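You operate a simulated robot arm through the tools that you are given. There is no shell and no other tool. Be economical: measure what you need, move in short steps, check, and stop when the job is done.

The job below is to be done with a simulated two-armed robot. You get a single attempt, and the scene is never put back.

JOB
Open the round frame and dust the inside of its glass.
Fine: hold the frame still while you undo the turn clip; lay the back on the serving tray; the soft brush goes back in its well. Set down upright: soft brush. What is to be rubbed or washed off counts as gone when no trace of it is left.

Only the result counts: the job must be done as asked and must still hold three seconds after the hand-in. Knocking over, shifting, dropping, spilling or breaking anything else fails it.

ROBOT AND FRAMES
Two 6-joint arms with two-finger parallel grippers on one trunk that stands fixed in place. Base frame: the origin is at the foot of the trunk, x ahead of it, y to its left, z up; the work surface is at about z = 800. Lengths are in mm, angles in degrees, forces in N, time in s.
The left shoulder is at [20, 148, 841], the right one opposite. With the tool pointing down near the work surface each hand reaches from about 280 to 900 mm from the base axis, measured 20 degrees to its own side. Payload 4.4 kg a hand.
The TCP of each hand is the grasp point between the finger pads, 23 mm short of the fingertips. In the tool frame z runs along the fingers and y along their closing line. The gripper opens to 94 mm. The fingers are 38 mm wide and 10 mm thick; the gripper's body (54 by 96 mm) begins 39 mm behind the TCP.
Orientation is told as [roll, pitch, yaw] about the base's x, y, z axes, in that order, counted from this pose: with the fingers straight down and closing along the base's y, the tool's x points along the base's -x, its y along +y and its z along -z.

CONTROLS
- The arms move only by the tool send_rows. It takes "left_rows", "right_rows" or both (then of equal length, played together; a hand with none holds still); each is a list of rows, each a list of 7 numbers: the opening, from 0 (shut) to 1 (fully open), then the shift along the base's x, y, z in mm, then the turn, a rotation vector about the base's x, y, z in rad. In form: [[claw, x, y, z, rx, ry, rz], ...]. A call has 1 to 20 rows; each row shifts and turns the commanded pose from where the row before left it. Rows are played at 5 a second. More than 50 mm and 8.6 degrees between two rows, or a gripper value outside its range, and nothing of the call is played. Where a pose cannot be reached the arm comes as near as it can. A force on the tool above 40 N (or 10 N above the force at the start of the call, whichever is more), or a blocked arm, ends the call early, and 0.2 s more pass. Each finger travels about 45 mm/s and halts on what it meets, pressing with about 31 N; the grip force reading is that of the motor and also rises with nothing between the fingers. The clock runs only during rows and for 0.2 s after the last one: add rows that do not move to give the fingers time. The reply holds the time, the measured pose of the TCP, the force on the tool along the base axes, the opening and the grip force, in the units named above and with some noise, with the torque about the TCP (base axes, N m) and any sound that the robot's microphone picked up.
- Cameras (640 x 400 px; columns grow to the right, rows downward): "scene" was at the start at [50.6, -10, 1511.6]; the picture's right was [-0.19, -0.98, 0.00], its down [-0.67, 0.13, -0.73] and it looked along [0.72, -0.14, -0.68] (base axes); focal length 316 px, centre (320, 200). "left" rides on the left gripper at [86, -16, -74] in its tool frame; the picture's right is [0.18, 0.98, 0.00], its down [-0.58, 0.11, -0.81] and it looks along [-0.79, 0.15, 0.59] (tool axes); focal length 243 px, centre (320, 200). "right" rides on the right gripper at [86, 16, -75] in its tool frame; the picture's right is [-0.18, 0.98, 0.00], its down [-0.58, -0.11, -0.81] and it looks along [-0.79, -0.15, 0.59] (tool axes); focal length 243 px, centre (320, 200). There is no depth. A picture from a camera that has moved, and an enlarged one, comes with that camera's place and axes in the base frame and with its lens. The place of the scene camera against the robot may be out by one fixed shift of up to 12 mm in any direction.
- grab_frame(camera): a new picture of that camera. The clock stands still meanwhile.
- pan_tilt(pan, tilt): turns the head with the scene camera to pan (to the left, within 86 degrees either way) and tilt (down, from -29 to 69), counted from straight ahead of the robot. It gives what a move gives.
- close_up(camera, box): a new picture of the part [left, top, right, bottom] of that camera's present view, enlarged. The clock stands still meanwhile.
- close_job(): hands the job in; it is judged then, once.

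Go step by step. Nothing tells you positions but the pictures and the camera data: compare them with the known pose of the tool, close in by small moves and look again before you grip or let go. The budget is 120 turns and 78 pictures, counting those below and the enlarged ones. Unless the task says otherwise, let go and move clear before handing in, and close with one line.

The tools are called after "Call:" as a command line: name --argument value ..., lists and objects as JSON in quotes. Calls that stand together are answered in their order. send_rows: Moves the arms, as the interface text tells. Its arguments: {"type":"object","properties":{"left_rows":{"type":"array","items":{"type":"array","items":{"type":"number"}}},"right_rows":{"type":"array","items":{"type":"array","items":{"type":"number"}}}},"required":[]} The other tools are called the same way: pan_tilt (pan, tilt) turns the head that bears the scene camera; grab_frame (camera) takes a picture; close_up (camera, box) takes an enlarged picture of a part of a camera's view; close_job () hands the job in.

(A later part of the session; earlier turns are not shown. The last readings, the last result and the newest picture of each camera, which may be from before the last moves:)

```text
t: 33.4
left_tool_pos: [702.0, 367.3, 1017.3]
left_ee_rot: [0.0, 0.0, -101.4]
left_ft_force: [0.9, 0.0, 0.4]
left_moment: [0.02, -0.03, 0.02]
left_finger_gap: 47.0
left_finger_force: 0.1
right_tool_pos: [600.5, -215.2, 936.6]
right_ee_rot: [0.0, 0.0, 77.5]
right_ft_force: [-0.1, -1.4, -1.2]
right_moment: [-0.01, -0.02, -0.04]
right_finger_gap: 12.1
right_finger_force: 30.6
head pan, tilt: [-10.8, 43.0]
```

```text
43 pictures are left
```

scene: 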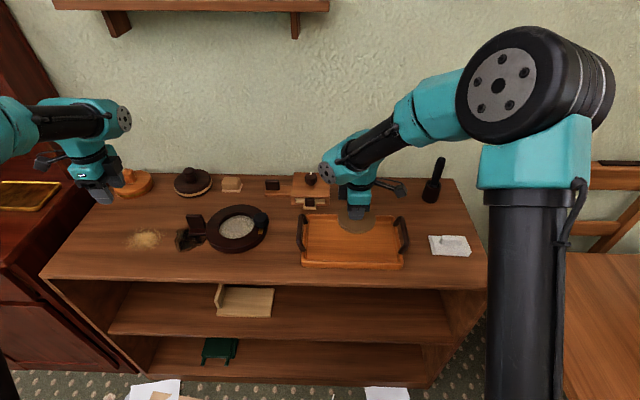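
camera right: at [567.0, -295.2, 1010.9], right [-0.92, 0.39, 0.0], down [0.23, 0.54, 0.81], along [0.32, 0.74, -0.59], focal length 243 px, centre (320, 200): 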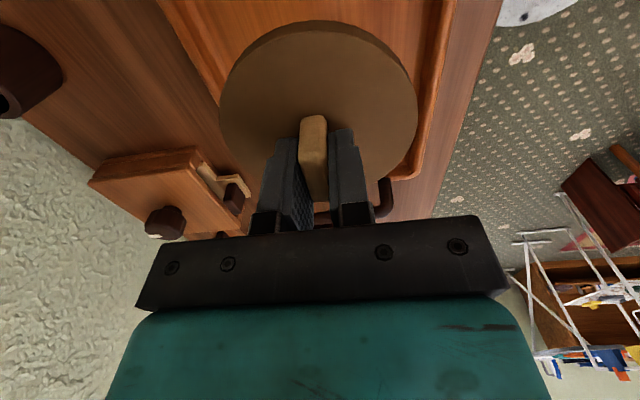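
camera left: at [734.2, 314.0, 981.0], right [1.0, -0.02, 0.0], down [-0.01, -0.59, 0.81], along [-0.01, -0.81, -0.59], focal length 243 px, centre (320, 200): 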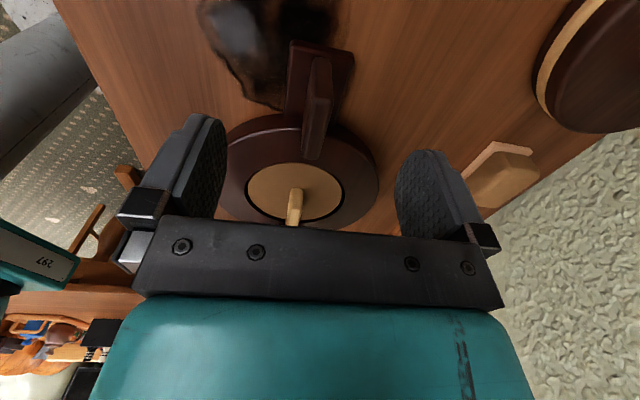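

The back hangs over the tray's middle. I'll lower it.

Call:
send_rows --right_rows '[[0, 6, 0, -25, 0, 0, 0], [0, 0, 0, -25, 0, 0, 0], [0, 0, 0, -20, 0, 0, 0], [0, 0, 0, 0, 0, 0, 0]]'

Call:
send_rows --right_rows '[[0, 0, 0, -4, 0, 0, 0], [0, 0, 0, -4, 0, 0, 0], [0, 0, 0, -4, 0, 0, 0], [0, 0, 0, -3, 0, 0, 0], [0, 0, 0, -3, 0, 0, 0], [0, 0, 0, 0, 0, 0, 0]]'

Call:
close_up --camera "right" --box '[160, 0, 480, 240]'

Call:
close_up --camera "scene" --box '[280, 180, 440, 280]'

```text
t: 34.4
left_tool_pos: [701.7, 366.5, 1017.8]
left_ee_rot: [-0.1, 0.0, -101.3]
left_ft_force: [0.1, 0.4, 0.0]
left_moment: [0.01, 0.04, 0.0]
left_finger_gap: 46.7
left_finger_force: 0.1
right_tool_pos: [605.9, -214.0, 863.5]
right_ee_rot: [-0.1, 0.0, 77.3]
right_ft_force: [0.0, 0.7, -0.9]
right_moment: [0.0, -0.01, -0.03]
right_finger_gap: 12.2
right_finger_force: 31.2
head pan, tilt: [-10.8, 43.0]
```

```text
t: 35.8
left_tool_pos: [700.8, 367.6, 1018.5]
left_ee_rot: [0.2, 0.0, -101.5]
left_ft_force: [0.4, 0.5, 1.0]
left_moment: [-0.02, 0.02, -0.01]
left_finger_gap: 46.9
left_finger_force: 0.0
right_tool_pos: [606.6, -215.6, 848.4]
right_ee_rot: [-0.1, -0.1, 77.3]
right_ft_force: [-3.0, -0.3, 19.1]
right_moment: [-0.12, 0.12, -0.04]
right_finger_gap: 12.4
right_finger_force: 30.9
head pan, tilt: [-10.8, 43.0]
```

```text
1.67 times, centred on (320, 120) of right
camera zoom: at [573.3, -294.8, 923.4], right [-0.92, 0.4, 0.0], down [0.23, 0.54, 0.81], along [0.32, 0.74, -0.59], focal length 404 px, centre (320, 333)
```

zoom: 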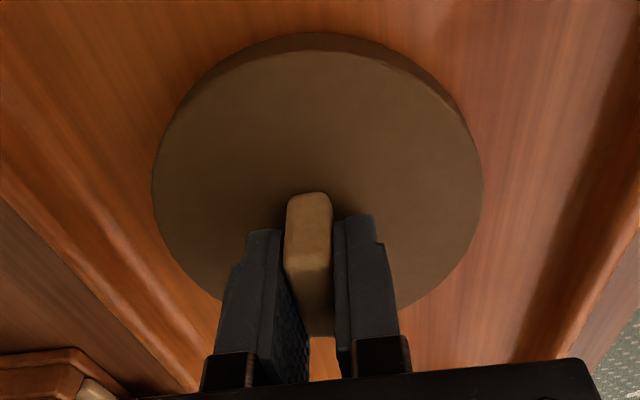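

```text
4.00 times, centred on (360, 230) of scene
camera zoom: at [50.2, -9.9, 1511.6], right [-0.19, -0.98, 0.0], down [-0.67, 0.13, -0.73], along [0.72, -0.14, -0.68], focal length 1264 px, centre (160, 80)
```

zoom: 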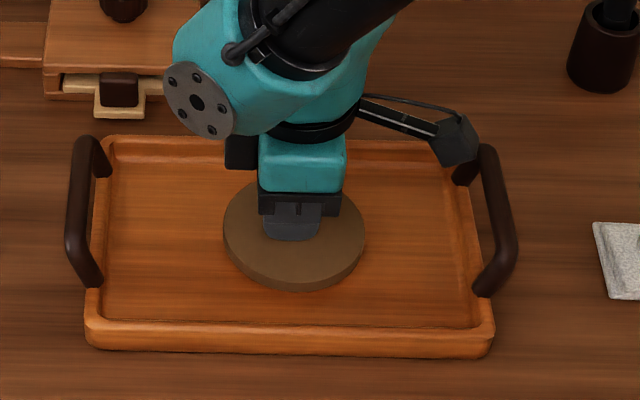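

The back rests on the tray floor in contact (19 N). I'll relieve, release and rise.

Call:
send_rows --right_rows '[[0, 0, 0, 1.5, 0, 0, 0], [0.15, 0, 0, 0, 0, 0, 0], [0.3, 0, 0, 0, 0, 0, 0], [0.45, 0, 0, 0, 0, 0, 0], [0.45, 0, 0, 0, 0, 0, 0], [0.45, 0, 0, 20, 0, 0, 0], [0.45, 0, 0, 40, 0, 0, 0], [0.45, 0, 0, 45, 0, 0, 0], [0.45, 0, 0, 30, 0, 0, 0]]'

Call:
grab_frame --camera "scene"

Call:
close_up --camera "scene" --box '[180, 190, 280, 260]'

```text
t: 37.8
left_tool_pos: [702.8, 366.5, 1018.7]
left_ee_rot: [0.1, 0.0, -101.3]
left_ft_force: [0.2, -0.3, -0.1]
left_moment: [0.01, 0.01, -0.02]
left_finger_gap: 46.9
left_finger_force: 0.1
right_tool_pos: [605.8, -214.1, 984.9]
right_ee_rot: [0.1, -0.1, 77.3]
right_ft_force: [0.0, 0.0, -0.5]
right_moment: [-0.02, 0.03, 0.01]
right_finger_gap: 42.4
right_finger_force: 0.0
head pan, tilt: [-10.8, 43.0]
```

```text
40 pictures are left
```

scene: 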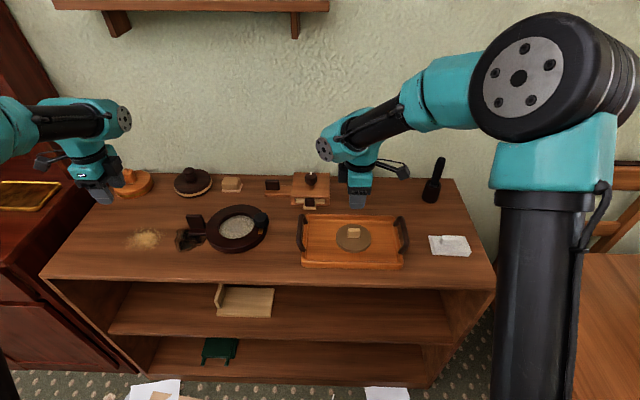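

```text
5.71 times, centred on (230, 225) of scene
camera zoom: at [50.8, -10.0, 1511.6], right [-0.19, -0.98, 0.0], down [-0.67, 0.13, -0.73], along [0.72, -0.14, -0.68], focal length 1806 px, centre (834, 57)
```

zoom: 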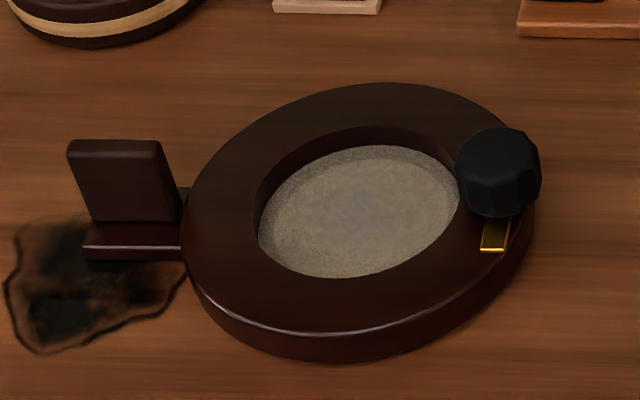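

The dusty glass is visible, recessed in the ring. Next I must find out which brush is the soft one, so I'll turn the right hand back to yaw 0 and look at the first brush.

Call:
send_rows --right_rows '[[0.7, 12.7, -9.5, -7, 0, 0, -0.1494], [1, 12.7, -9.5, -7, 0, 0, -0.1494], [1, 12.7, -9.5, -7, 0, 0, -0.1494], [1, 12.7, -9.5, -7, 0, 0, -0.1494], [1, 12.7, -9.5, -7, 0, 0, -0.1494], [1, 12.7, -9.5, -7, 0, 0, -0.1494], [1, 12.7, -9.5, -7, 0, 0, -0.1494], [1, 12.7, -9.5, -7, 0, 0, -0.1494], [1, 12.7, -9.5, -7, 0, 0, -0.1494], [1, 0, 0, 0, 0, 0, 0]]'

Call:
close_up --camera "right" --box '[220, 80, 420, 240]'

Call:
close_up --camera "scene" --box '[400, 145, 480, 205]'

```text
t: 40.0
left_tool_pos: [702.4, 367.0, 1018.1]
left_ee_rot: [0.0, -0.1, -101.5]
left_ft_force: [0.5, -0.4, 0.0]
left_moment: [0.02, -0.01, 0.02]
left_finger_gap: 46.9
left_finger_force: 0.1
right_tool_pos: [722.6, -299.6, 920.5]
right_ee_rot: [0.0, 0.0, 0.2]
right_ft_force: [0.1, 0.2, -0.7]
right_moment: [0.02, -0.02, 0.03]
right_finger_gap: 94.3
right_finger_force: 0.1
head pan, tilt: [-10.8, 43.0]
```

```text
2.50 times, centred on (320, 160) of right
camera zoom: at [636.0, -283.6, 995.7], right [0.18, 0.98, 0.0], down [0.58, -0.11, 0.81], along [0.79, -0.15, -0.59], focal length 606 px, centre (320, 300)
```

zoom: 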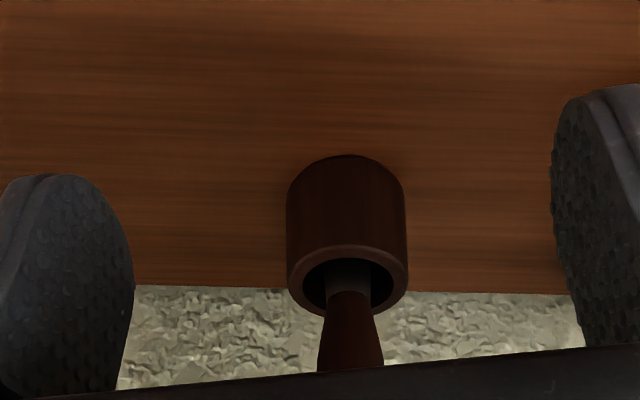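

```text
6.67 times, centred on (440, 175) of scene
camera zoom: at [50.6, -10.0, 1511.6], right [-0.19, -0.98, 0.0], down [-0.67, 0.13, -0.73], along [0.72, -0.14, -0.68], focal length 2108 px, centre (-480, 367)
```

zoom: 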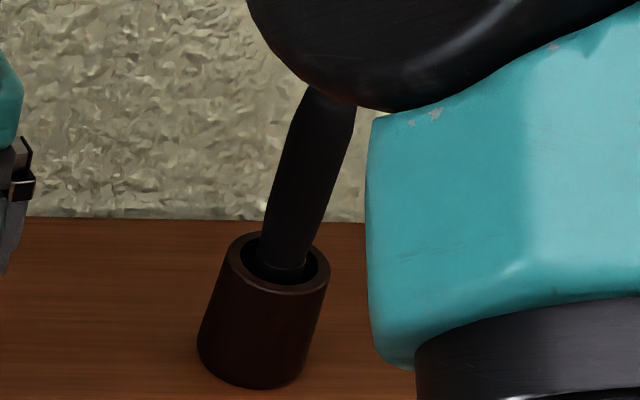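

The bristles sit hidden in the wells, so I must lift a brush to see. I'll go above brush 1 (about (817, -306), handle top ≈950) and check the alignment.

Call:
send_rows --right_rows '[[1, 0, 0, 40, 0, 0, 0], [1, 0, 0, 40, 0, 0, 0], [1, 42, -5, 0, 0, 0, 0], [1, 0, 0, 0, 0, 0, 0]]'

Call:
close_up --camera "right" --box '[220, 80, 420, 240]'

```text
t: 41.0
left_tool_pos: [701.7, 367.4, 1018.4]
left_ee_rot: [0.0, 0.1, -101.5]
left_ft_force: [0.7, 0.1, -0.3]
left_moment: [0.02, -0.02, -0.03]
left_finger_gap: 47.1
left_finger_force: 0.1
right_tool_pos: [763.0, -303.4, 1001.4]
right_ee_rot: [0.1, 0.0, 0.3]
right_ft_force: [-0.5, 0.0, -0.2]
right_moment: [0.0, -0.02, 0.0]
right_finger_gap: 93.9
right_finger_force: 0.1
head pan, tilt: [-10.8, 43.0]
```

```text
2.50 times, centred on (320, 160) of right
camera zoom: at [677.5, -287.8, 1076.5], right [0.18, 0.98, 0.0], down [0.58, -0.11, 0.81], along [0.79, -0.14, -0.59], focal length 606 px, centre (320, 300)
```

zoom: 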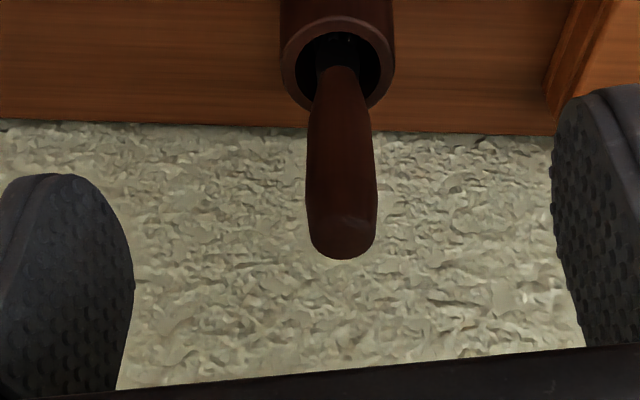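

The brush stands upright at (819, -307), top at 947. I'll go over it and descend to grip the handle.

Call:
send_rows --right_rows '[[0.8, 28, -1.5, 0, 0, 0, 0], [0.7, 28, -2, 0, 0, 0, 0], [0.7, 0, 0, -25, 0, 0, 0], [0.7, 0, 0, -25, 0, 0, 0], [0.7, 0, 0, -25, 0, 0, 0], [0.7, 0, 0, 0, 0, 0, 0]]'

Call:
close_up --camera "right" --box '[200, 80, 440, 240]'

```text
t: 42.4
left_tool_pos: [701.4, 366.8, 1017.4]
left_ee_rot: [-0.1, 0.0, -101.4]
left_ft_force: [0.4, -0.3, 0.9]
left_moment: [-0.03, 0.0, -0.04]
left_finger_gap: 46.9
left_finger_force: 0.1
right_tool_pos: [818.9, -307.6, 927.1]
right_ee_rot: [0.0, 0.0, 0.3]
right_ft_force: [-0.5, 0.1, 0.7]
right_moment: [-0.02, 0.01, -0.02]
right_finger_gap: 65.6
right_finger_force: 0.1
head pan, tilt: [-10.8, 43.0]
```

```text
2.50 times, centred on (320, 160) of right
camera zoom: at [733.0, -292.3, 1002.1], right [0.18, 0.98, 0.0], down [0.58, -0.11, 0.81], along [0.79, -0.14, -0.59], focal length 606 px, centre (320, 300)
```

zoom: 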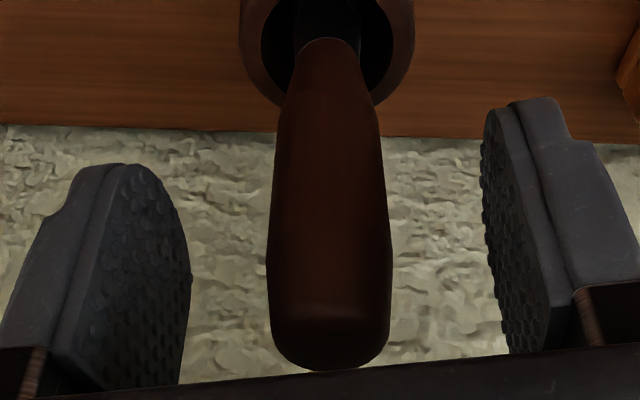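

Centred. I'll close on the handle.

Call:
send_rows --right_rows '[[0.5, 0, -0.5, 0, 0, 0, 0], [0.35, 0, 0, 0, 0, 0, 0], [0.25, 0, 0, 0, 0, 0, 0], [0.15, 0, 0, 0, 0, 0, 0], [0.1, 0, 0, 0, 0, 0, 0], [0.1, 0, 0, 0, 0, 0, 0]]'

```text
t: 43.8
left_tool_pos: [702.0, 367.7, 1018.8]
left_ee_rot: [-0.1, 0.0, -101.4]
left_ft_force: [0.3, 0.1, 0.4]
left_moment: [-0.01, 0.03, 0.01]
left_finger_gap: 46.9
left_finger_force: 0.0
right_tool_pos: [819.4, -308.8, 926.6]
right_ee_rot: [0.0, -0.1, 0.3]
right_ft_force: [-0.4, -1.0, 0.2]
right_moment: [-0.04, -0.02, 0.03]
right_finger_gap: 22.1
right_finger_force: 31.2
head pan, tilt: [-10.8, 43.0]
```

Gripped (22 mm), no load on the well. I'll lift straight up and look at the bristles.

Call:
send_rows --right_rows '[[0.1, 0, 0, 10, 0, 0, 0], [0.1, 0, 0, 20, 0, 0, 0], [0.1, 0, 0, 25, 0, 0, 0], [0.1, 0, 0, 25, 0, 0, 0], [0.1, 0, 0, 10, 0, 0, 0], [0.1, 0, 0, 0, 0, 0, 0]]'

Call:
close_up --camera "scene" --box '[310, 110, 430, 200]'

```text
t: 45.2
left_tool_pos: [702.1, 368.0, 1018.3]
left_ee_rot: [0.1, 0.0, -101.4]
left_ft_force: [-0.4, -0.4, 0.4]
left_moment: [-0.05, 0.0, 0.01]
left_finger_gap: 47.0
left_finger_force: 0.1
right_tool_pos: [819.1, -309.1, 1014.6]
right_ee_rot: [0.0, -0.1, 0.2]
right_ft_force: [0.1, -0.1, 0.1]
right_moment: [-0.02, 0.0, -0.04]
right_finger_gap: 22.4
right_finger_force: 31.5
head pan, tilt: [-10.8, 43.0]
```

```text
4.44 times, centred on (370, 155) of scene
camera zoom: at [50.6, -10.0, 1511.6], right [-0.19, -0.98, 0.0], down [-0.67, 0.13, -0.73], along [0.72, -0.14, -0.68], focal length 1405 px, centre (98, 400)
```

zoom: 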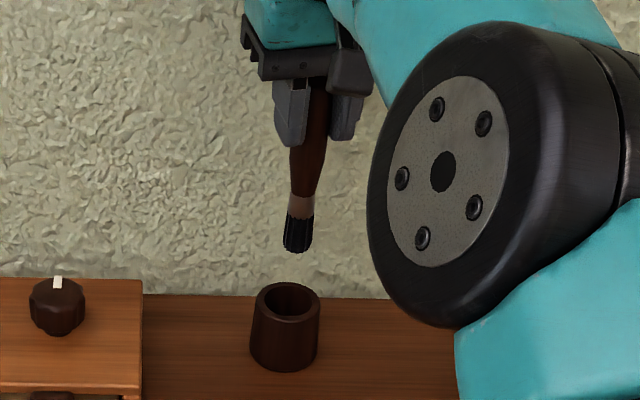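

The bristles are short, dark and coarse, which looks like a stiff brush. I'll put it back in its well and inspect the other one.

Call:
send_rows --right_rows '[[0.1, 0, 0, -25, 0, 0, 0], [0.1, 0, 0, -25, 0, 0, 0], [0.1, 0, 0, -20, 0, 0, 0], [0.1, 0, 0, -12, 0, 0, 0], [0.1, 0, 0, -4, 0, 0, 0], [0.1, 0, 0, -3, 0, 0, 0], [0.1, 0, 0, 0, 0, 0, 0]]'

```text
t: 46.8
left_tool_pos: [700.9, 368.6, 1018.7]
left_ee_rot: [0.0, 0.0, -101.4]
left_ft_force: [0.4, 0.0, -0.5]
left_moment: [0.01, -0.03, 0.02]
left_finger_gap: 46.8
left_finger_force: 0.1
right_tool_pos: [819.1, -307.8, 925.9]
right_ee_rot: [0.0, 0.0, 0.3]
right_ft_force: [0.1, 0.4, 0.8]
right_moment: [0.01, -0.02, 0.02]
right_finger_gap: 22.2
right_finger_force: 30.9
head pan, tilt: [-10.8, 43.0]
```

Call:
send_rows --right_rows '[[0.1, 0, 0, -1, 0, 0, 0], [0.25, 0, 0, 0, 0, 0, 0], [0.3, 0, 0, 0, 0, 0, 0], [0.5, 0, 0, 0, 0, 0, 0], [0.7, 0, 0, 0, 0, 0, 0], [0.7, 0, 0, 0, 0, 0, 0], [0.7, 0, 0, 30, 0, 0, 0], [0.7, 0, 0, 30, 0, 0, 0], [0.7, 0, 0, 30, 0, 0, 0]]'

Call:
close_up --camera "scene" --box '[310, 110, 430, 200]'

```text
t: 48.8
left_tool_pos: [701.7, 366.5, 1019.2]
left_ee_rot: [0.0, 0.0, -101.3]
left_ft_force: [0.7, -0.3, 0.0]
left_moment: [0.0, 0.0, -0.02]
left_finger_gap: 47.1
left_finger_force: 0.1
right_tool_pos: [819.5, -309.8, 1014.6]
right_ee_rot: [0.1, 0.1, 0.3]
right_ft_force: [0.3, 0.1, -0.1]
right_moment: [0.0, 0.02, 0.01]
right_finger_gap: 65.7
right_finger_force: 0.0
head pan, tilt: [-10.8, 43.0]
```

```text
4.44 times, centred on (370, 155) of scene
camera zoom: at [50.8, -10.0, 1511.6], right [-0.19, -0.98, 0.0], down [-0.67, 0.13, -0.73], along [0.72, -0.14, -0.68], focal length 1405 px, centre (98, 400)
```

zoom: 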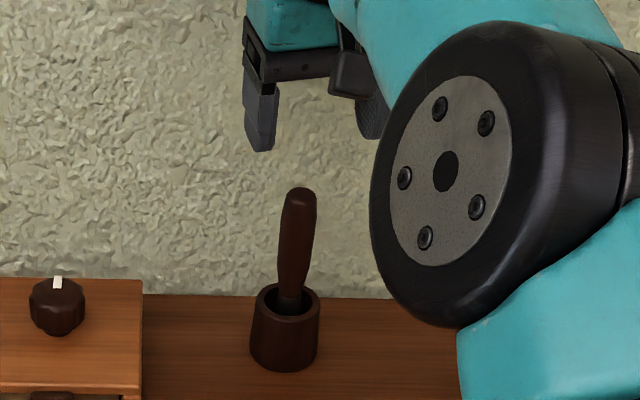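

The first brush is back upright in its well. Now on to the second brush, near (735, -512).

Call:
send_rows --right_rows '[[0.9, -28, -40, 0, 0, 0, 0], [1, -28, -40, 0, 0, 0, 0], [1, -28, -40, 0, 0, 0, 0], [1, -28, -40, 0, 0, 0, 0], [1, -28, -40, 0, 0, 0, 0], [1, 0, 0, 0, 0, 0, 0]]'

Call:
close_up --camera "right" --box '[200, 40, 440, 240]'

```text
t: 50.2
left_tool_pos: [702.2, 368.3, 1018.5]
left_ee_rot: [0.1, -0.1, -101.4]
left_ft_force: [-0.3, -0.9, 0.2]
left_moment: [-0.01, 0.01, 0.02]
left_finger_gap: 47.0
left_finger_force: 0.0
right_tool_pos: [680.8, -510.0, 1016.2]
right_ee_rot: [0.0, 0.0, 0.3]
right_ft_force: [-0.4, -0.2, -0.4]
right_moment: [0.01, 0.01, -0.02]
right_finger_gap: 93.9
right_finger_force: 0.1
head pan, tilt: [-10.8, 43.0]
```

```text
2.00 times, centred on (320, 140) of right
camera zoom: at [595.1, -494.4, 1089.7], right [0.18, 0.98, 0.0], down [0.58, -0.11, 0.81], along [0.79, -0.14, -0.59], focal length 485 px, centre (320, 320)
```

zoom: 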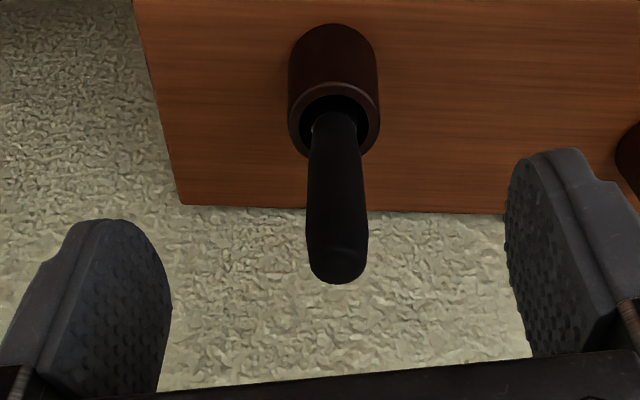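

Brush 2 stands at (739, -513), top at about 953. I'll descend over it and grip.

Call:
send_rows --right_rows '[[0.8, 29, -1.5, 0, 0, 0, 0], [0.7, 29, -2, 0, 0, 0, 0], [0.7, 0, 0, -30, 0, 0, 0], [0.7, 0, 0, -30, 0, 0, 0], [0.7, 0, 0, -26, 0, 0, 0], [0.7, 0, 0, 0, 0, 0, 0]]'

Call:
close_up --camera "right" --box '[200, 80, 440, 240]'

```text
t: 51.6
left_tool_pos: [701.3, 366.8, 1018.1]
left_ee_rot: [0.0, -0.1, -101.4]
left_ft_force: [0.2, 0.4, -0.5]
left_moment: [0.0, -0.03, 0.01]
left_finger_gap: 47.0
left_finger_force: 0.1
right_tool_pos: [737.8, -511.8, 931.7]
right_ee_rot: [0.0, 0.0, 0.3]
right_ft_force: [0.5, -0.1, -0.4]
right_moment: [-0.03, 0.02, 0.0]
right_finger_gap: 65.7
right_finger_force: 0.1
head pan, tilt: [-10.8, 43.0]
```

```text
2.50 times, centred on (320, 160) of right
camera zoom: at [652.6, -495.2, 1006.3], right [0.18, 0.98, 0.0], down [0.58, -0.11, 0.81], along [0.79, -0.14, -0.59], focal length 606 px, centre (320, 300)
```

zoom: 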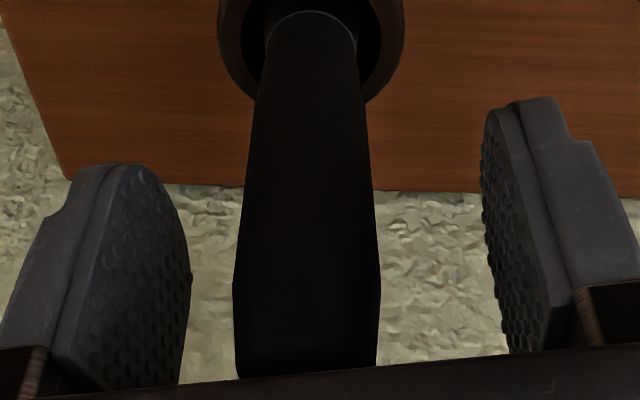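

Call:
send_rows --right_rows '[[0.6, 0, -3.5, 0, 0, 0, 0], [0.5, 0, 0, 0, 0, 0, 0], [0.35, 0, 0, 0, 0, 0, 0], [0.25, 0, 0, 0, 0, 0, 0], [0.15, 0, 0, 0, 0, 0, 0], [0.1, 0, 0, 0, 0, 0, 0], [0.1, 0, 0, 0, 0, 0, 0]]'

```text
t: 53.2
left_tool_pos: [701.3, 368.0, 1017.4]
left_ee_rot: [0.1, 0.0, -101.4]
left_ft_force: [0.4, -0.2, -0.6]
left_moment: [0.01, 0.02, 0.0]
left_finger_gap: 47.1
left_finger_force: 0.1
right_tool_pos: [738.4, -515.6, 931.1]
right_ee_rot: [-0.1, 0.0, 0.3]
right_ft_force: [0.6, 0.7, 1.5]
right_moment: [-0.02, 0.02, 0.0]
right_finger_gap: 23.7
right_finger_force: 30.9
head pan, tilt: [-10.8, 43.0]
```

Gripped with no side load. I'll lift it straight up 95 mm and look.

Call:
send_rows --right_rows '[[0.1, 0, 0, 10, 0, 0, 0], [0.1, 0, 0, 20, 0, 0, 0], [0.1, 0, 0, 25, 0, 0, 0], [0.1, 0, 0, 25, 0, 0, 0], [0.1, 0, 0, 15, 0, 0, 0], [0.1, 0, 0, 0, 0, 0, 0]]'

Call:
close_up --camera "scene" --box '[380, 110, 500, 200]'

```text
t: 54.6
left_tool_pos: [701.9, 366.5, 1017.3]
left_ee_rot: [0.1, 0.1, -101.4]
left_ft_force: [0.1, -1.1, 0.0]
left_moment: [0.01, -0.05, -0.02]
left_finger_gap: 47.2
left_finger_force: 0.1
right_tool_pos: [737.2, -516.7, 1024.7]
right_ee_rot: [0.0, -0.1, 0.3]
right_ft_force: [0.5, 0.1, -0.3]
right_moment: [0.01, -0.02, -0.01]
right_finger_gap: 23.7
right_finger_force: 31.1
head pan, tilt: [-10.8, 43.0]
```

```text
4.44 times, centred on (440, 155) of scene
camera zoom: at [50.6, -10.0, 1511.6], right [-0.19, -0.98, 0.0], down [-0.67, 0.13, -0.73], along [0.72, -0.14, -0.68], focal length 1405 px, centre (-213, 400)
```

zoom: 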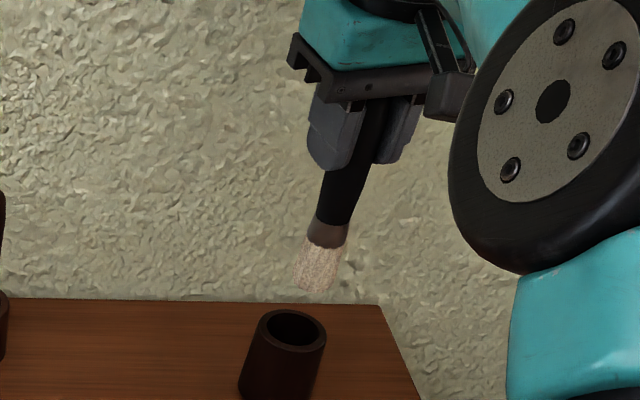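

Pale soft bristles: this is the soft brush, its tip about 124 mm below the TCP. I'll carry it over the frame's centre (about (711, 110)) and move the left hand out of the way.

Call:
send_rows --right_rows '[[0.1, -2, 44.8, 0, 0, 0, 0], [0.1, -2, 44.8, 0, 0, 0, 0], [0.1, -2, 44.8, 0, 0, 0, 0], [0.1, -2, 44.8, 0, 0, 0, 0], [0.1, -2, 44.8, 0, 0, 0, 0], [0.1, -2, 44.8, 0, 0, 0, 0], [0.1, -2, 44.8, 0, 0, 0, 0], [0.1, -2, 44.8, 0, 0, 0, 0], [0.1, -2, 44.8, 0, 0, 0, 0], [0.1, -2, 44.8, 0, 0, 0, 0], [0.1, -2, 44.8, 0, 0, 0, 0], [0.1, -2, 44.8, 0, 0, 0, 0], [0.1, -2, 44.8, 0, 0, 0, 0], [0.1, -1, 44.6, 0, 0, 0, 0], [0.1, 0, 0, 0, 0, 0, 0]]' --left_rows '[[0.5, -20, 6, 34, 0, 0, 0], [0.5, -20, 6, 34, 0, 0, 0], [0.5, -20, 6, 34, 0, 0, 0], [0.5, -20, 6, 34, 0, 0, 0], [0.5, -20, 6, 34, 0, 0, 0], [0.5, 0, 0, 0, 0, 0, 0], [0.5, 0, 0, 0, 0, 0, 0], [0.5, 0, 0, 0, 0, 0, 0], [0.5, 0, 0, 0, 0, 0, 0], [0.5, 0, 0, 0, 0, 0, 0], [0.5, 0, 0, 0, 0, 0, 0], [0.5, 0, 0, 0, 0, 0, 0], [0.5, 0, 0, 0, 0, 0, 0], [0.5, 0, 0, 0, 0, 0, 0], [0.5, 0, 0, 0, 0, 0, 0]]'

Call:
grab_frame --camera "scene"

Call:
grab_frame --camera "right"

```text
t: 57.8
left_tool_pos: [602.9, 399.0, 1189.9]
left_ee_rot: [-0.1, 0.0, -101.4]
left_ft_force: [-0.8, 0.1, -0.1]
left_moment: [0.01, -0.02, 0.04]
left_finger_gap: 47.1
left_finger_force: 0.0
right_tool_pos: [710.7, 112.1, 1025.2]
right_ee_rot: [0.0, 0.0, 0.2]
right_ft_force: [-0.1, -0.5, -0.4]
right_moment: [0.0, 0.02, -0.01]
right_finger_gap: 23.7
right_finger_force: 31.2
head pan, tilt: [-10.8, 43.0]
```

```text
29 pictures are left
```

scene: 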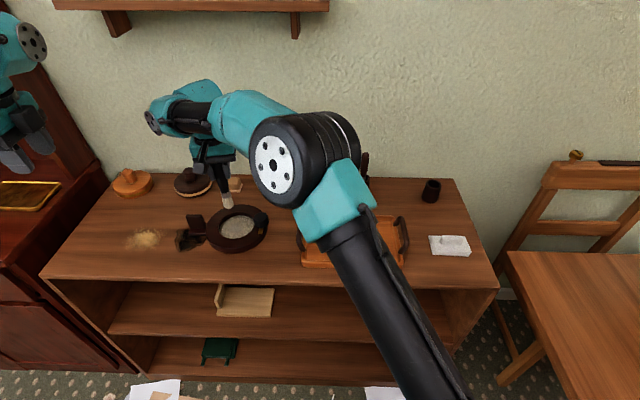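

```text
28 pictures are left
camera right: at [625.9, 128.0, 1100.6], right [0.18, 0.98, 0.0], down [0.58, -0.11, 0.81], along [0.79, -0.14, -0.59], focal length 243 px, centre (320, 200)
```

right: 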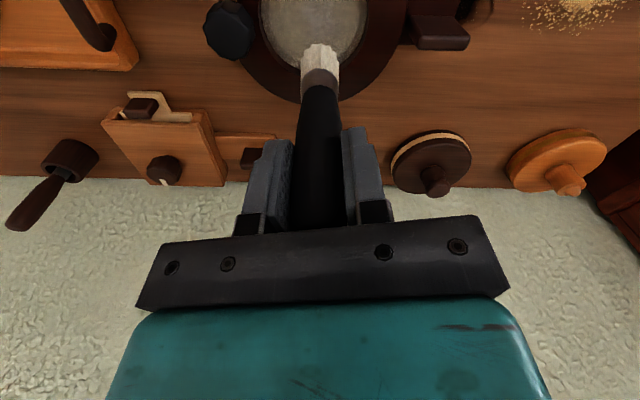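

The brush hangs over the glass, whose centre I take as (706, 107) with a radius of about 53. I'll descend to find the contact.

Call:
send_rows --right_rows '[[0.1, -5, -5, -20, 0, 0, 0], [0.1, 0, 0, -20, 0, 0, 0], [0.1, 0, 0, -20, 0, 0, 0], [0.1, 0, 0, -20, 0, 0, 0], [0.1, 0, 0, 0, 0, 0, 0]]'

Call:
close_up --camera "scene" --box '[170, 170, 290, 260]'

```text
t: 59.0
left_tool_pos: [603.3, 398.1, 1188.5]
left_ee_rot: [-0.2, 0.0, -101.4]
left_ft_force: [-0.2, 0.1, 0.0]
left_moment: [0.0, -0.05, 0.02]
left_finger_gap: 47.0
left_finger_force: 0.1
right_tool_pos: [704.6, 107.5, 944.3]
right_ee_rot: [-0.1, 0.0, 0.3]
right_ft_force: [0.8, -0.2, -0.7]
right_moment: [0.02, -0.03, 0.02]
right_finger_gap: 23.7
right_finger_force: 30.8
head pan, tilt: [-10.8, 43.0]
```

```text
4.44 times, centred on (230, 215) of scene
camera zoom: at [50.6, -10.0, 1511.6], right [-0.19, -0.98, 0.0], down [-0.67, 0.13, -0.73], along [0.72, -0.14, -0.68], focal length 1405 px, centre (720, 133)
```

zoom: 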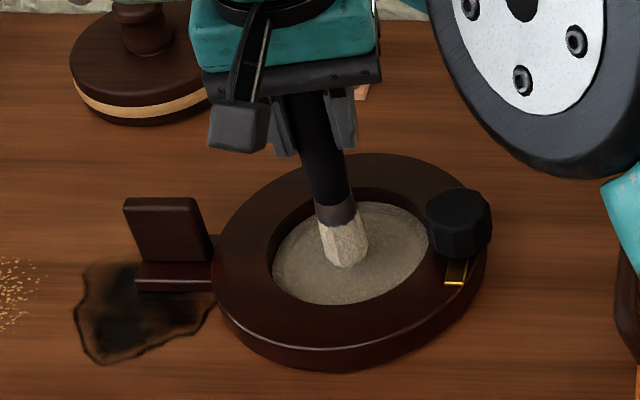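

Call:
send_rows --right_rows '[[0.1, 4, 0, -3, 0, 0, 0], [0.1, 0, 0, -2, 0, 0, 0], [0.1, 0, 0, -2, 0, 0, 0], [0.1, 0, 0, 0, 0, 0, 0]]'

Call:
send_rows --right_rows '[[0.1, 0, 0, -1.5, 0, 0, 0], [0.1, 0, 0, -1.5, 0, 0, 0], [0.1, 0, 0, 0, 0, 0, 0]]'

```text
t: 60.0
left_tool_pos: [602.9, 398.5, 1188.8]
left_ee_rot: [0.0, 0.0, -101.4]
left_ft_force: [-0.2, 0.0, -0.7]
left_moment: [0.01, 0.04, -0.03]
left_finger_gap: 46.7
left_finger_force: 0.1
right_tool_pos: [709.6, 107.7, 937.2]
right_ee_rot: [0.0, 0.1, 0.3]
right_ft_force: [-0.1, 0.8, -0.3]
right_moment: [-0.01, 0.0, 0.01]
right_finger_gap: 23.5
right_finger_force: 31.5
head pan, tilt: [-10.8, 43.0]
```

```text
t: 60.8
left_tool_pos: [601.5, 398.8, 1190.3]
left_ee_rot: [0.0, 0.1, -101.4]
left_ft_force: [0.7, 0.2, -0.2]
left_moment: [-0.01, -0.02, 0.0]
left_finger_gap: 47.3
left_finger_force: 0.2
right_tool_pos: [709.5, 107.4, 935.3]
right_ee_rot: [0.1, 0.0, 0.3]
right_ft_force: [-0.7, 0.1, 0.1]
right_moment: [-0.01, 0.0, -0.01]
right_finger_gap: 23.6
right_finger_force: 31.1
head pan, tilt: [-10.8, 43.0]
```

Call:
send_rows --right_rows '[[0.1, 0, 0, -1.5, 0, 0, 0], [0.1, 0, 0, -1.5, 0, 0, 0], [0.1, 0, 0, 0, 0, 0, 0]]'

Call:
close_up --camera "scene" --box '[195, 190, 275, 250]'

```text
t: 61.6
left_tool_pos: [602.9, 398.3, 1188.8]
left_ee_rot: [0.0, 0.0, -101.4]
left_ft_force: [0.1, -0.5, 0.7]
left_moment: [-0.02, -0.03, 0.0]
left_finger_gap: 47.0
left_finger_force: 0.0
right_tool_pos: [710.0, 106.1, 931.7]
right_ee_rot: [0.0, -0.1, 0.3]
right_ft_force: [-1.7, 1.0, 10.4]
right_moment: [0.02, 0.34, -0.01]
right_finger_gap: 23.6
right_finger_force: 31.3
head pan, tilt: [-10.8, 43.0]
```

```text
6.67 times, centred on (235, 220) of scene
camera zoom: at [50.3, -10.0, 1511.6], right [-0.19, -0.98, 0.0], down [-0.67, 0.13, -0.73], along [0.72, -0.14, -0.68], focal length 2108 px, centre (887, 67)
```

zoom: 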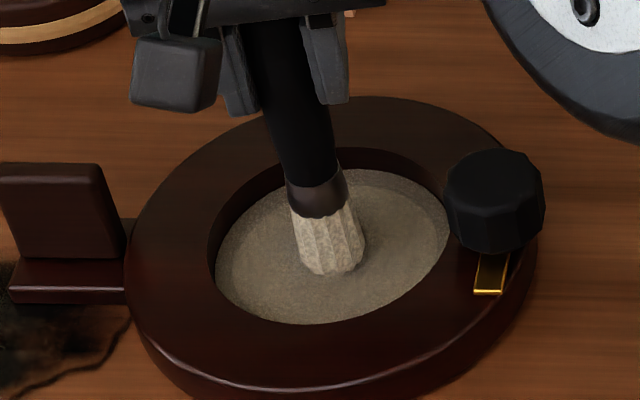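

Contact at about z 932 with 10 N, and the brush stands at the middle of the glass. I'll ease it slightly and brush in circles of 12 and 25 mm radius.

Call:
send_rows --right_rows '[[0.1, 12, 0, 0.5, 0, 0, 0], [0.1, -3.5, 8.5, 0, 0, 0, 0], [0.1, -8.5, 3.5, 0, 0, 0, 0], [0.1, -8.5, -3.5, 0, 0, 0, 0], [0.1, -3.5, -8.5, 0, 0, 0, 0], [0.1, 3.5, -8.5, 0, 0, 0, 0], [0.1, 8.5, -3.5, 0, 0, 0, 0], [0.1, 8.5, 3.5, 0, 0, 0, 0], [0.1, 3.5, 8.5, 0, 0, 0, 0], [0.1, 13, 0, 0, 0, 0, 0], [0.1, -4.8, 14.7, 0, 0, 0, 0], [0.1, -12.5, 9.1, 0, 0, 0, 0], [0.1, -15.4, 0, 0, 0, 0, 0], [0.1, -12.5, -9.1, 0, 0, 0, 0], [0.1, -4.8, -14.7, 0, 0, 0, 0], [0.1, 4.8, -14.7, 0, 0, 0, 0], [0.1, 12.5, -9.1, 0, 0, 0, 0], [0.1, 15.4, 0, 0, 0, 0, 0], [0.1, 12.5, 9.1, 0, 0, 0, 0], [0.1, 4.8, 14.7, 0, 0, 0, 0]]'

Call:
close_up --camera "scene" --box '[195, 190, 275, 250]'

```text
t: 65.8
left_tool_pos: [602.9, 397.5, 1191.1]
left_ee_rot: [-0.1, 0.0, -101.5]
left_ft_force: [-0.8, 0.9, 0.3]
left_moment: [-0.01, 0.0, 0.0]
left_finger_gap: 46.8
left_finger_force: 0.0
right_tool_pos: [735.0, 106.0, 932.6]
right_ee_rot: [0.0, 0.0, 0.4]
right_ft_force: [-1.7, -4.9, 16.9]
right_moment: [-0.56, 0.12, -0.01]
right_finger_gap: 23.7
right_finger_force: 31.2
head pan, tilt: [-10.8, 43.0]
```

```text
6.67 times, centred on (235, 220) of scene
camera zoom: at [50.2, -10.3, 1511.6], right [-0.19, -0.98, 0.0], down [-0.67, 0.13, -0.73], along [0.72, -0.14, -0.68], focal length 2108 px, centre (887, 67)
```

zoom: 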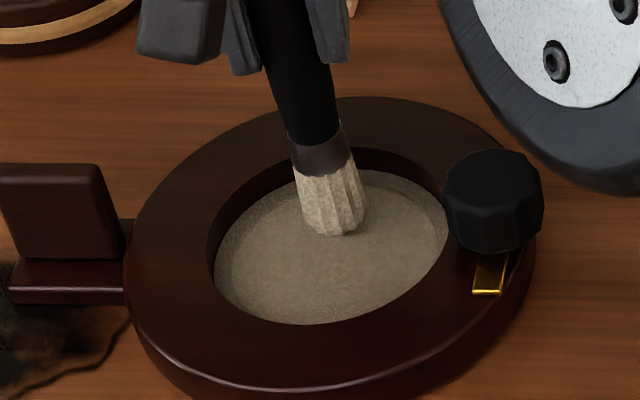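

The frame has not moved, and little has changed visibly yet. I'll go on with the outer ring (37 mm) and compare.

Call:
send_rows --right_rows '[[0.1, 12, 0, 0, 0, 0, 0], [0.1, -2.8, 14.2, 0, 0, 0, 0], [0.1, -8, 12, 0, 0, 0, 0], [0.1, -12, 8, 0, 0, 0, 0], [0.1, -14.2, 2.8, 0, 0, 0, 0], [0.1, -14.2, -2.8, 0, 0, 0, 0], [0.1, -12, -8, 0, 0, 0, 0], [0.1, -8, -12, 0, 0, 0, 0], [0.1, -2.8, -14.2, 0, 0, 0, 0], [0.1, 2.8, -14.2, 0, 0, 0, 0], [0.1, 8, -12, 0, 0, 0, 0], [0.1, 12, -8, 0, 0, 0, 0], [0.1, 14.2, -2.8, 0, 0, 0, 0], [0.1, 14.2, 2.8, 0, 0, 0, 0], [0.1, 12, 8, 0, 0, 0, 0], [0.1, 8, 12, 0, 0, 0, 0], [0.1, 2.8, 14.2, 0, 0, 0, 0]]'

Call:
close_up --camera "scene" --box '[195, 190, 275, 250]'

```text
t: 69.4
left_tool_pos: [603.0, 397.8, 1188.6]
left_ee_rot: [0.0, 0.0, -101.3]
left_ft_force: [0.1, -1.4, 0.2]
left_moment: [-0.02, 0.0, 0.0]
left_finger_gap: 46.9
left_finger_force: 0.1
right_tool_pos: [747.9, 106.0, 932.0]
right_ee_rot: [0.0, 0.0, 0.3]
right_ft_force: [1.0, -1.7, 8.4]
right_moment: [-0.11, -0.08, 0.0]
right_finger_gap: 23.7
right_finger_force: 31.1
head pan, tilt: [-10.8, 43.0]
```

```text
6.67 times, centred on (235, 220) of scene
camera zoom: at [50.4, -10.2, 1511.6], right [-0.19, -0.98, 0.0], down [-0.67, 0.13, -0.73], along [0.72, -0.14, -0.68], focal length 2108 px, centre (887, 67)
```

zoom: 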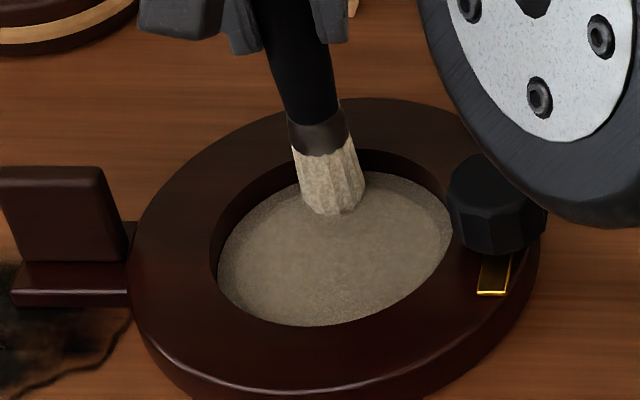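

The dust seems to thin gradually. I'll keep brushing in the opposite direction over intermediate rings.

Call:
send_rows --right_rows '[[0.1, -6, 0, 0, 0, 0, 0], [0.1, -4.2, -15.5, 0, 0, 0, 0], [0.1, -11.3, -11.3, 0, 0, 0, 0], [0.1, -15.5, -4.2, 0, 0, 0, 0], [0.1, -15.5, 4.2, 0, 0, 0, 0], [0.1, -11.3, 11.3, 0, 0, 0, 0], [0.1, -4.2, 15.5, 0, 0, 0, 0], [0.1, 4.2, 15.5, 0, 0, 0, 0], [0.1, 11.3, 11.3, 0, 0, 0, 0], [0.1, 15.5, 4.2, 0, 0, 0, 0], [0.1, 15.5, -4.2, 0, 0, 0, 0], [0.1, 11.3, -11.3, 0, 0, 0, 0], [0.1, 4.2, -15.5, 0, 0, 0, 0], [0.1, -13, 0, 0, 0, 0, 0], [0.1, -9, -15.6, 0, 0, 0, 0], [0.1, -18, 0, 0, 0, 0, 0], [0.1, -9, 15.6, 0, 0, 0, 0], [0.1, 9, 15.6, 0, 0, 0, 0], [0.1, 18, 0, 0, 0, 0, 0], [0.1, 9, -15.6, 0, 0, 0, 0]]'

Call:
send_rows --right_rows '[[0.1, 19, 0, 0, 0, 0, 0], [0.1, -2.8, -14.2, 0, 0, 0, 0], [0.1, -8, -12, 0, 0, 0, 0], [0.1, -12, -8, 0, 0, 0, 0], [0.1, -14.2, -2.8, 0, 0, 0, 0], [0.1, -14.2, 2.8, 0, 0, 0, 0], [0.1, -12, 8, 0, 0, 0, 0], [0.1, -8, 12, 0, 0, 0, 0], [0.1, -2.8, 14.2, 0, 0, 0, 0], [0.1, 2.8, 14.2, 0, 0, 0, 0], [0.1, 8, 12, 0, 0, 0, 0], [0.1, 12, 8, 0, 0, 0, 0], [0.1, 14.2, 2.8, 0, 0, 0, 0], [0.1, 14.2, -2.8, 0, 0, 0, 0], [0.1, 12, -8, 0, 0, 0, 0], [0.1, 8, -12, 0, 0, 0, 0], [0.1, 2.8, -14.2, 0, 0, 0, 0]]'

Call:
close_up --camera "scene" --box '[195, 190, 275, 250]'

```text
t: 73.6
left_tool_pos: [603.2, 398.9, 1189.1]
left_ee_rot: [0.0, 0.1, -101.4]
left_ft_force: [0.1, -0.2, -0.6]
left_moment: [0.0, -0.02, 0.01]
left_finger_gap: 46.8
left_finger_force: 0.1
right_tool_pos: [727.1, 105.8, 931.8]
right_ee_rot: [0.0, -0.1, 0.3]
right_ft_force: [-0.7, -0.1, 0.3]
right_moment: [-0.01, -0.02, 0.01]
right_finger_gap: 23.7
right_finger_force: 30.9
head pan, tilt: [-10.8, 43.0]
```

```text
t: 77.2
left_tool_pos: [602.6, 399.1, 1188.9]
left_ee_rot: [0.0, 0.0, -101.4]
left_ft_force: [0.5, 0.2, -0.7]
left_moment: [-0.03, 0.01, 0.03]
left_finger_gap: 47.0
left_finger_force: 0.0
right_tool_pos: [747.3, 105.1, 931.6]
right_ee_rot: [0.0, 0.0, 0.2]
right_ft_force: [0.0, 0.6, -1.5]
right_moment: [-0.01, 0.01, 0.03]
right_finger_gap: 23.6
right_finger_force: 31.4
head pan, tilt: [-10.8, 43.0]
```

```text
6.67 times, centred on (235, 220) of scene
camera zoom: at [50.6, -9.8, 1511.6], right [-0.19, -0.98, 0.0], down [-0.67, 0.13, -0.73], along [0.72, -0.14, -0.68], focal length 2108 px, centre (887, 67)
```

zoom: 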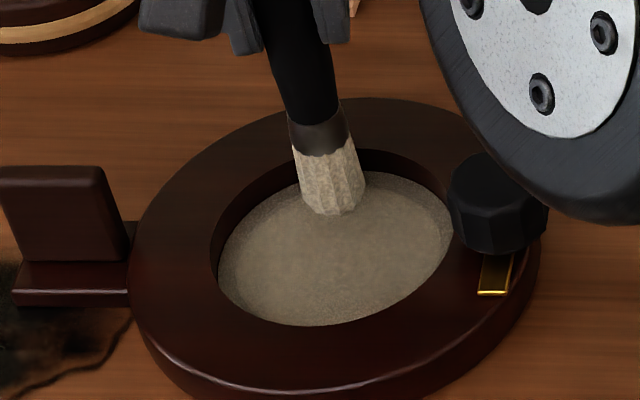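

The contact force has vanished: the brush slipped up a little in the grip. I'll lower it until it touches again.

Call:
send_rows --right_rows '[[0.1, -17, 0, 0, 0, 0, 0], [0.1, 0, 0, -0.5, 0, 0, 0], [0.1, 0, 0, -0.5, 0, 0, 0], [0.1, 0, 0, 0, 0, 0, 0]]'

```text
t: 78.2
left_tool_pos: [603.5, 398.3, 1189.6]
left_ee_rot: [-0.1, 0.0, -101.4]
left_ft_force: [-0.6, -0.4, 0.5]
left_moment: [-0.03, -0.02, -0.01]
left_finger_gap: 47.1
left_finger_force: 0.0
right_tool_pos: [730.2, 105.8, 932.4]
right_ee_rot: [0.0, 0.0, 0.4]
right_ft_force: [-2.1, -0.4, 7.6]
right_moment: [-0.13, 0.19, -0.04]
right_finger_gap: 23.8
right_finger_force: 30.8
head pan, tilt: [-10.8, 43.0]
```

Call:
send_rows --right_rows '[[0.1, -10, -17.3, 0, 0, 0, 0], [0.1, -20, 0, 0, 0, 0, 0], [0.1, -10, 17.3, 0, 0, 0, 0], [0.1, 10, 17.3, 0, 0, 0, 0], [0.1, 20, 0, 0, 0, 0, 0], [0.1, 10, -17.3, 0, 0, 0, 0]]'

Call:
close_up --camera "scene" --box '[195, 190, 275, 250]'

```text
t: 79.6
left_tool_pos: [602.8, 399.3, 1188.4]
left_ee_rot: [-0.1, -0.1, -101.3]
left_ft_force: [0.6, -0.5, 0.0]
left_moment: [-0.01, 0.01, -0.02]
left_finger_gap: 46.9
left_finger_force: 0.1
right_tool_pos: [728.5, 104.5, 931.6]
right_ee_rot: [-0.1, 0.0, 0.2]
right_ft_force: [0.1, 1.4, 9.0]
right_moment: [0.15, 0.01, 0.03]
right_finger_gap: 23.6
right_finger_force: 30.9
head pan, tilt: [-10.8, 43.0]
```

```text
6.67 times, centred on (235, 220) of scene
camera zoom: at [50.4, -9.8, 1511.6], right [-0.19, -0.98, 0.0], down [-0.67, 0.13, -0.73], along [0.72, -0.14, -0.68], focal length 2108 px, centre (887, 67)
```

zoom: 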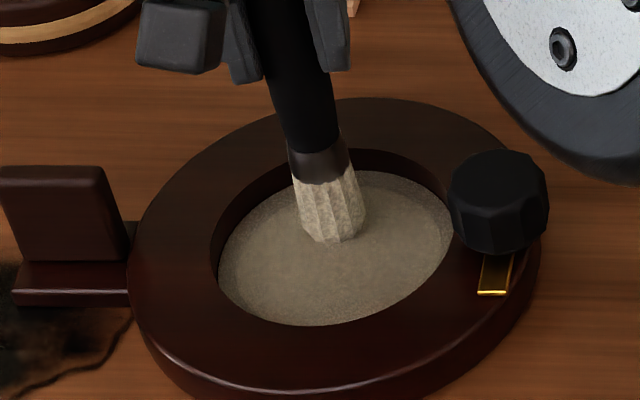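

Contact now holds (9 N). I'll do full passes at this pressure: 31 mm ring then inner, then the outer ring.

Call:
send_rows --right_rows '[[0.1, 11, 0, 0, 0, 0, 0], [0.1, -4.2, 15.5, 0, 0, 0, 0], [0.1, -11.3, 11.3, 0, 0, 0, 0], [0.1, -15.5, 4.2, 0, 0, 0, 0], [0.1, -15.5, -4.2, 0, 0, 0, 0], [0.1, -11.3, -11.3, 0, 0, 0, 0], [0.1, -4.2, -15.5, 0, 0, 0, 0], [0.1, 4.2, -15.5, 0, 0, 0, 0], [0.1, 11.3, -11.3, 0, 0, 0, 0], [0.1, 15.5, -4.2, 0, 0, 0, 0], [0.1, 15.5, 4.2, 0, 0, 0, 0], [0.1, 11.3, 11.3, 0, 0, 0, 0], [0.1, 4.2, 15.5, 0, 0, 0, 0], [0.1, -21, 0, 0, 0, 0, 0], [0.1, -5, 8.7, 0, 0, 0, 0], [0.1, -10, 0, 0, 0, 0, 0], [0.1, -5, -8.7, 0, 0, 0, 0], [0.1, 5, -8.7, 0, 0, 0, 0], [0.1, 10, 0, 0, 0, 0, 0], [0.1, 5, 8.7, 0, 0, 0, 0]]'

Call:
send_rows --right_rows '[[0.1, 27, 0, 0, 0, 0, 0], [0.1, -2.8, 14.2, 0, 0, 0, 0], [0.1, -8, 12, 0, 0, 0, 0], [0.1, -12, 8, 0, 0, 0, 0], [0.1, -14.2, 2.8, 0, 0, 0, 0], [0.1, -14.2, -2.8, 0, 0, 0, 0], [0.1, -12, -8, 0, 0, 0, 0], [0.1, -8, -12, 0, 0, 0, 0], [0.1, -2.8, -14.2, 0, 0, 0, 0], [0.1, 2.8, -14.2, 0, 0, 0, 0], [0.1, 8, -12, 0, 0, 0, 0], [0.1, 12, -8, 0, 0, 0, 0], [0.1, 14.2, -2.8, 0, 0, 0, 0], [0.1, 14.2, 2.8, 0, 0, 0, 0], [0.1, 12, 8, 0, 0, 0, 0], [0.1, 8, 12, 0, 0, 0, 0], [0.1, 2.8, 14.2, 0, 0, 0, 0]]'

Call:
close_up --camera "scene" --box '[195, 190, 275, 250]'

```text
t: 83.8
left_tool_pos: [603.0, 397.1, 1189.1]
left_ee_rot: [0.0, 0.0, -101.4]
left_ft_force: [-0.3, 0.0, 0.3]
left_moment: [0.0, 0.01, 0.01]
left_finger_gap: 47.0
left_finger_force: 0.0
right_tool_pos: [719.6, 105.8, 931.5]
right_ee_rot: [-0.1, -0.1, 0.3]
right_ft_force: [-0.9, -2.5, 6.8]
right_moment: [-0.27, 0.07, -0.06]
right_finger_gap: 23.5
right_finger_force: 31.4
head pan, tilt: [-10.8, 43.0]
```

```text
t: 87.4
left_tool_pos: [603.5, 398.2, 1188.9]
left_ee_rot: [0.0, 0.0, -101.4]
left_ft_force: [0.3, -0.4, 0.6]
left_moment: [0.03, 0.0, 0.0]
left_finger_gap: 46.8
left_finger_force: 0.0
right_tool_pos: [746.3, 107.2, 931.9]
right_ee_rot: [0.1, -0.1, 0.3]
right_ft_force: [-0.7, -5.0, 17.4]
right_moment: [-0.47, 0.1, 0.0]
right_finger_gap: 23.7
right_finger_force: 31.1
head pan, tilt: [-10.8, 43.0]
```

```text
6.67 times, centred on (235, 220) of scene
camera zoom: at [50.2, -10.3, 1511.6], right [-0.19, -0.98, 0.0], down [-0.67, 0.13, -0.73], along [0.72, -0.14, -0.68], focal length 2108 px, centre (887, 67)
```

zoom: 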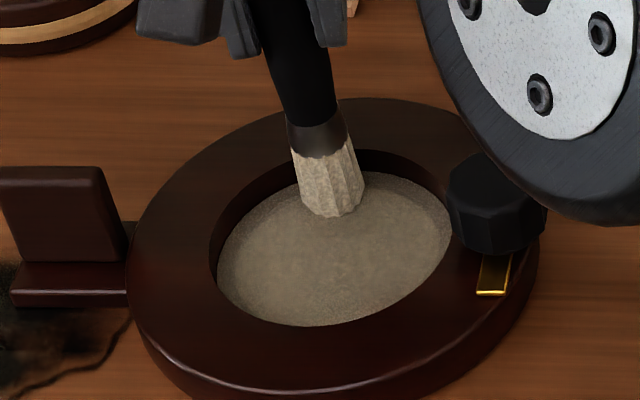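

Call:
close_up --camera "scene" --box '[215, 208, 263, 238]'

```text
13.33 times, centred on (239, 223) of scene
camera zoom: at [50.2, -10.3, 1511.6], right [-0.19, -0.98, 0.0], down [-0.67, 0.13, -0.73], along [0.72, -0.14, -0.68], focal length 4215 px, centre (1400, -107)
```

zoom: 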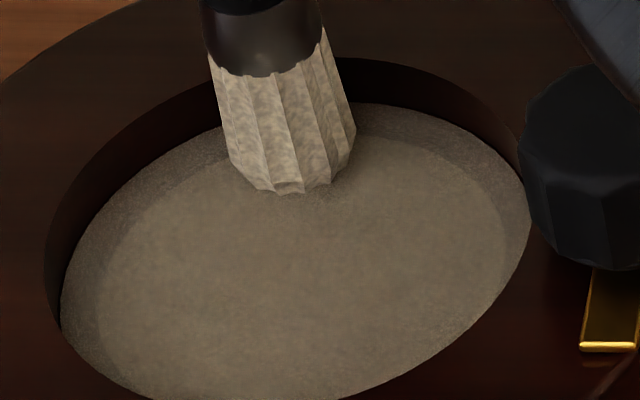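

The middle is visibly smoother, but a dusty band about 8 mm wide remains at the rim, mostly at the far side. I'll run a wider ring of 42 mm around (713, 107).

Call:
send_rows --right_rows '[[0.1, 8, 0, 0, 0, 0, 0], [0.1, -2.5, 14.4, 0, 0, 0, 0], [0.1, -7.3, 12.6, 0, 0, 0, 0], [0.1, -11.2, 9.4, 0, 0, 0, 0], [0.1, -13.7, 5, 0, 0, 0, 0], [0.1, -14.6, 0, 0, 0, 0, 0], [0.1, -13.7, -5, 0, 0, 0, 0], [0.1, -11.2, -9.4, 0, 0, 0, 0], [0.1, -7.3, -12.6, 0, 0, 0, 0], [0.1, -2.5, -14.4, 0, 0, 0, 0], [0.1, 2.5, -14.4, 0, 0, 0, 0], [0.1, 7.3, -12.6, 0, 0, 0, 0], [0.1, 11.2, -9.4, 0, 0, 0, 0], [0.1, 13.7, -5, 0, 0, 0, 0], [0.1, 14.6, 0, 0, 0, 0, 0], [0.1, 13.7, 5, 0, 0, 0, 0], [0.1, 11.2, 9.4, 0, 0, 0, 0], [0.1, 7.3, 12.6, 0, 0, 0, 0], [0.1, 2.5, 14.4, 0, 0, 0, 0]]'

Call:
close_up --camera "scene" --box '[215, 208, 263, 238]'

```text
t: 91.4
left_tool_pos: [603.4, 398.3, 1188.8]
left_ee_rot: [0.1, 0.0, -101.4]
left_ft_force: [-0.2, -0.6, 0.4]
left_moment: [0.0, 0.01, -0.02]
left_finger_gap: 46.8
left_finger_force: 0.1
right_tool_pos: [755.3, 106.0, 932.9]
right_ee_rot: [0.1, -0.1, 0.3]
right_ft_force: [-0.3, -0.1, -0.4]
right_moment: [0.02, 0.03, -0.04]
right_finger_gap: 23.6
right_finger_force: 31.3
head pan, tilt: [-10.8, 43.0]
```

```text
13.33 times, centred on (239, 223) of scene
camera zoom: at [50.6, -10.1, 1511.6], right [-0.19, -0.98, 0.0], down [-0.67, 0.13, -0.73], along [0.72, -0.14, -0.68], focal length 4215 px, centre (1400, -107)
```

zoom: 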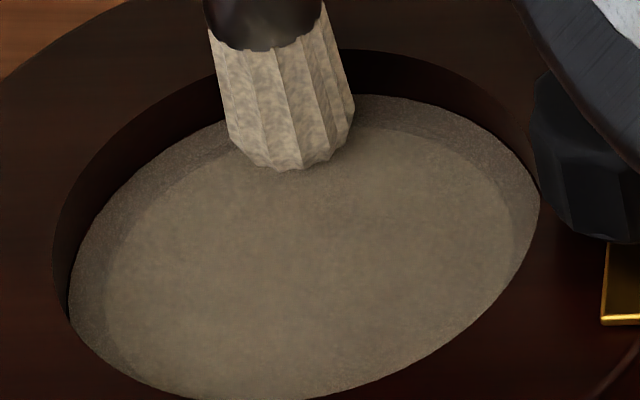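

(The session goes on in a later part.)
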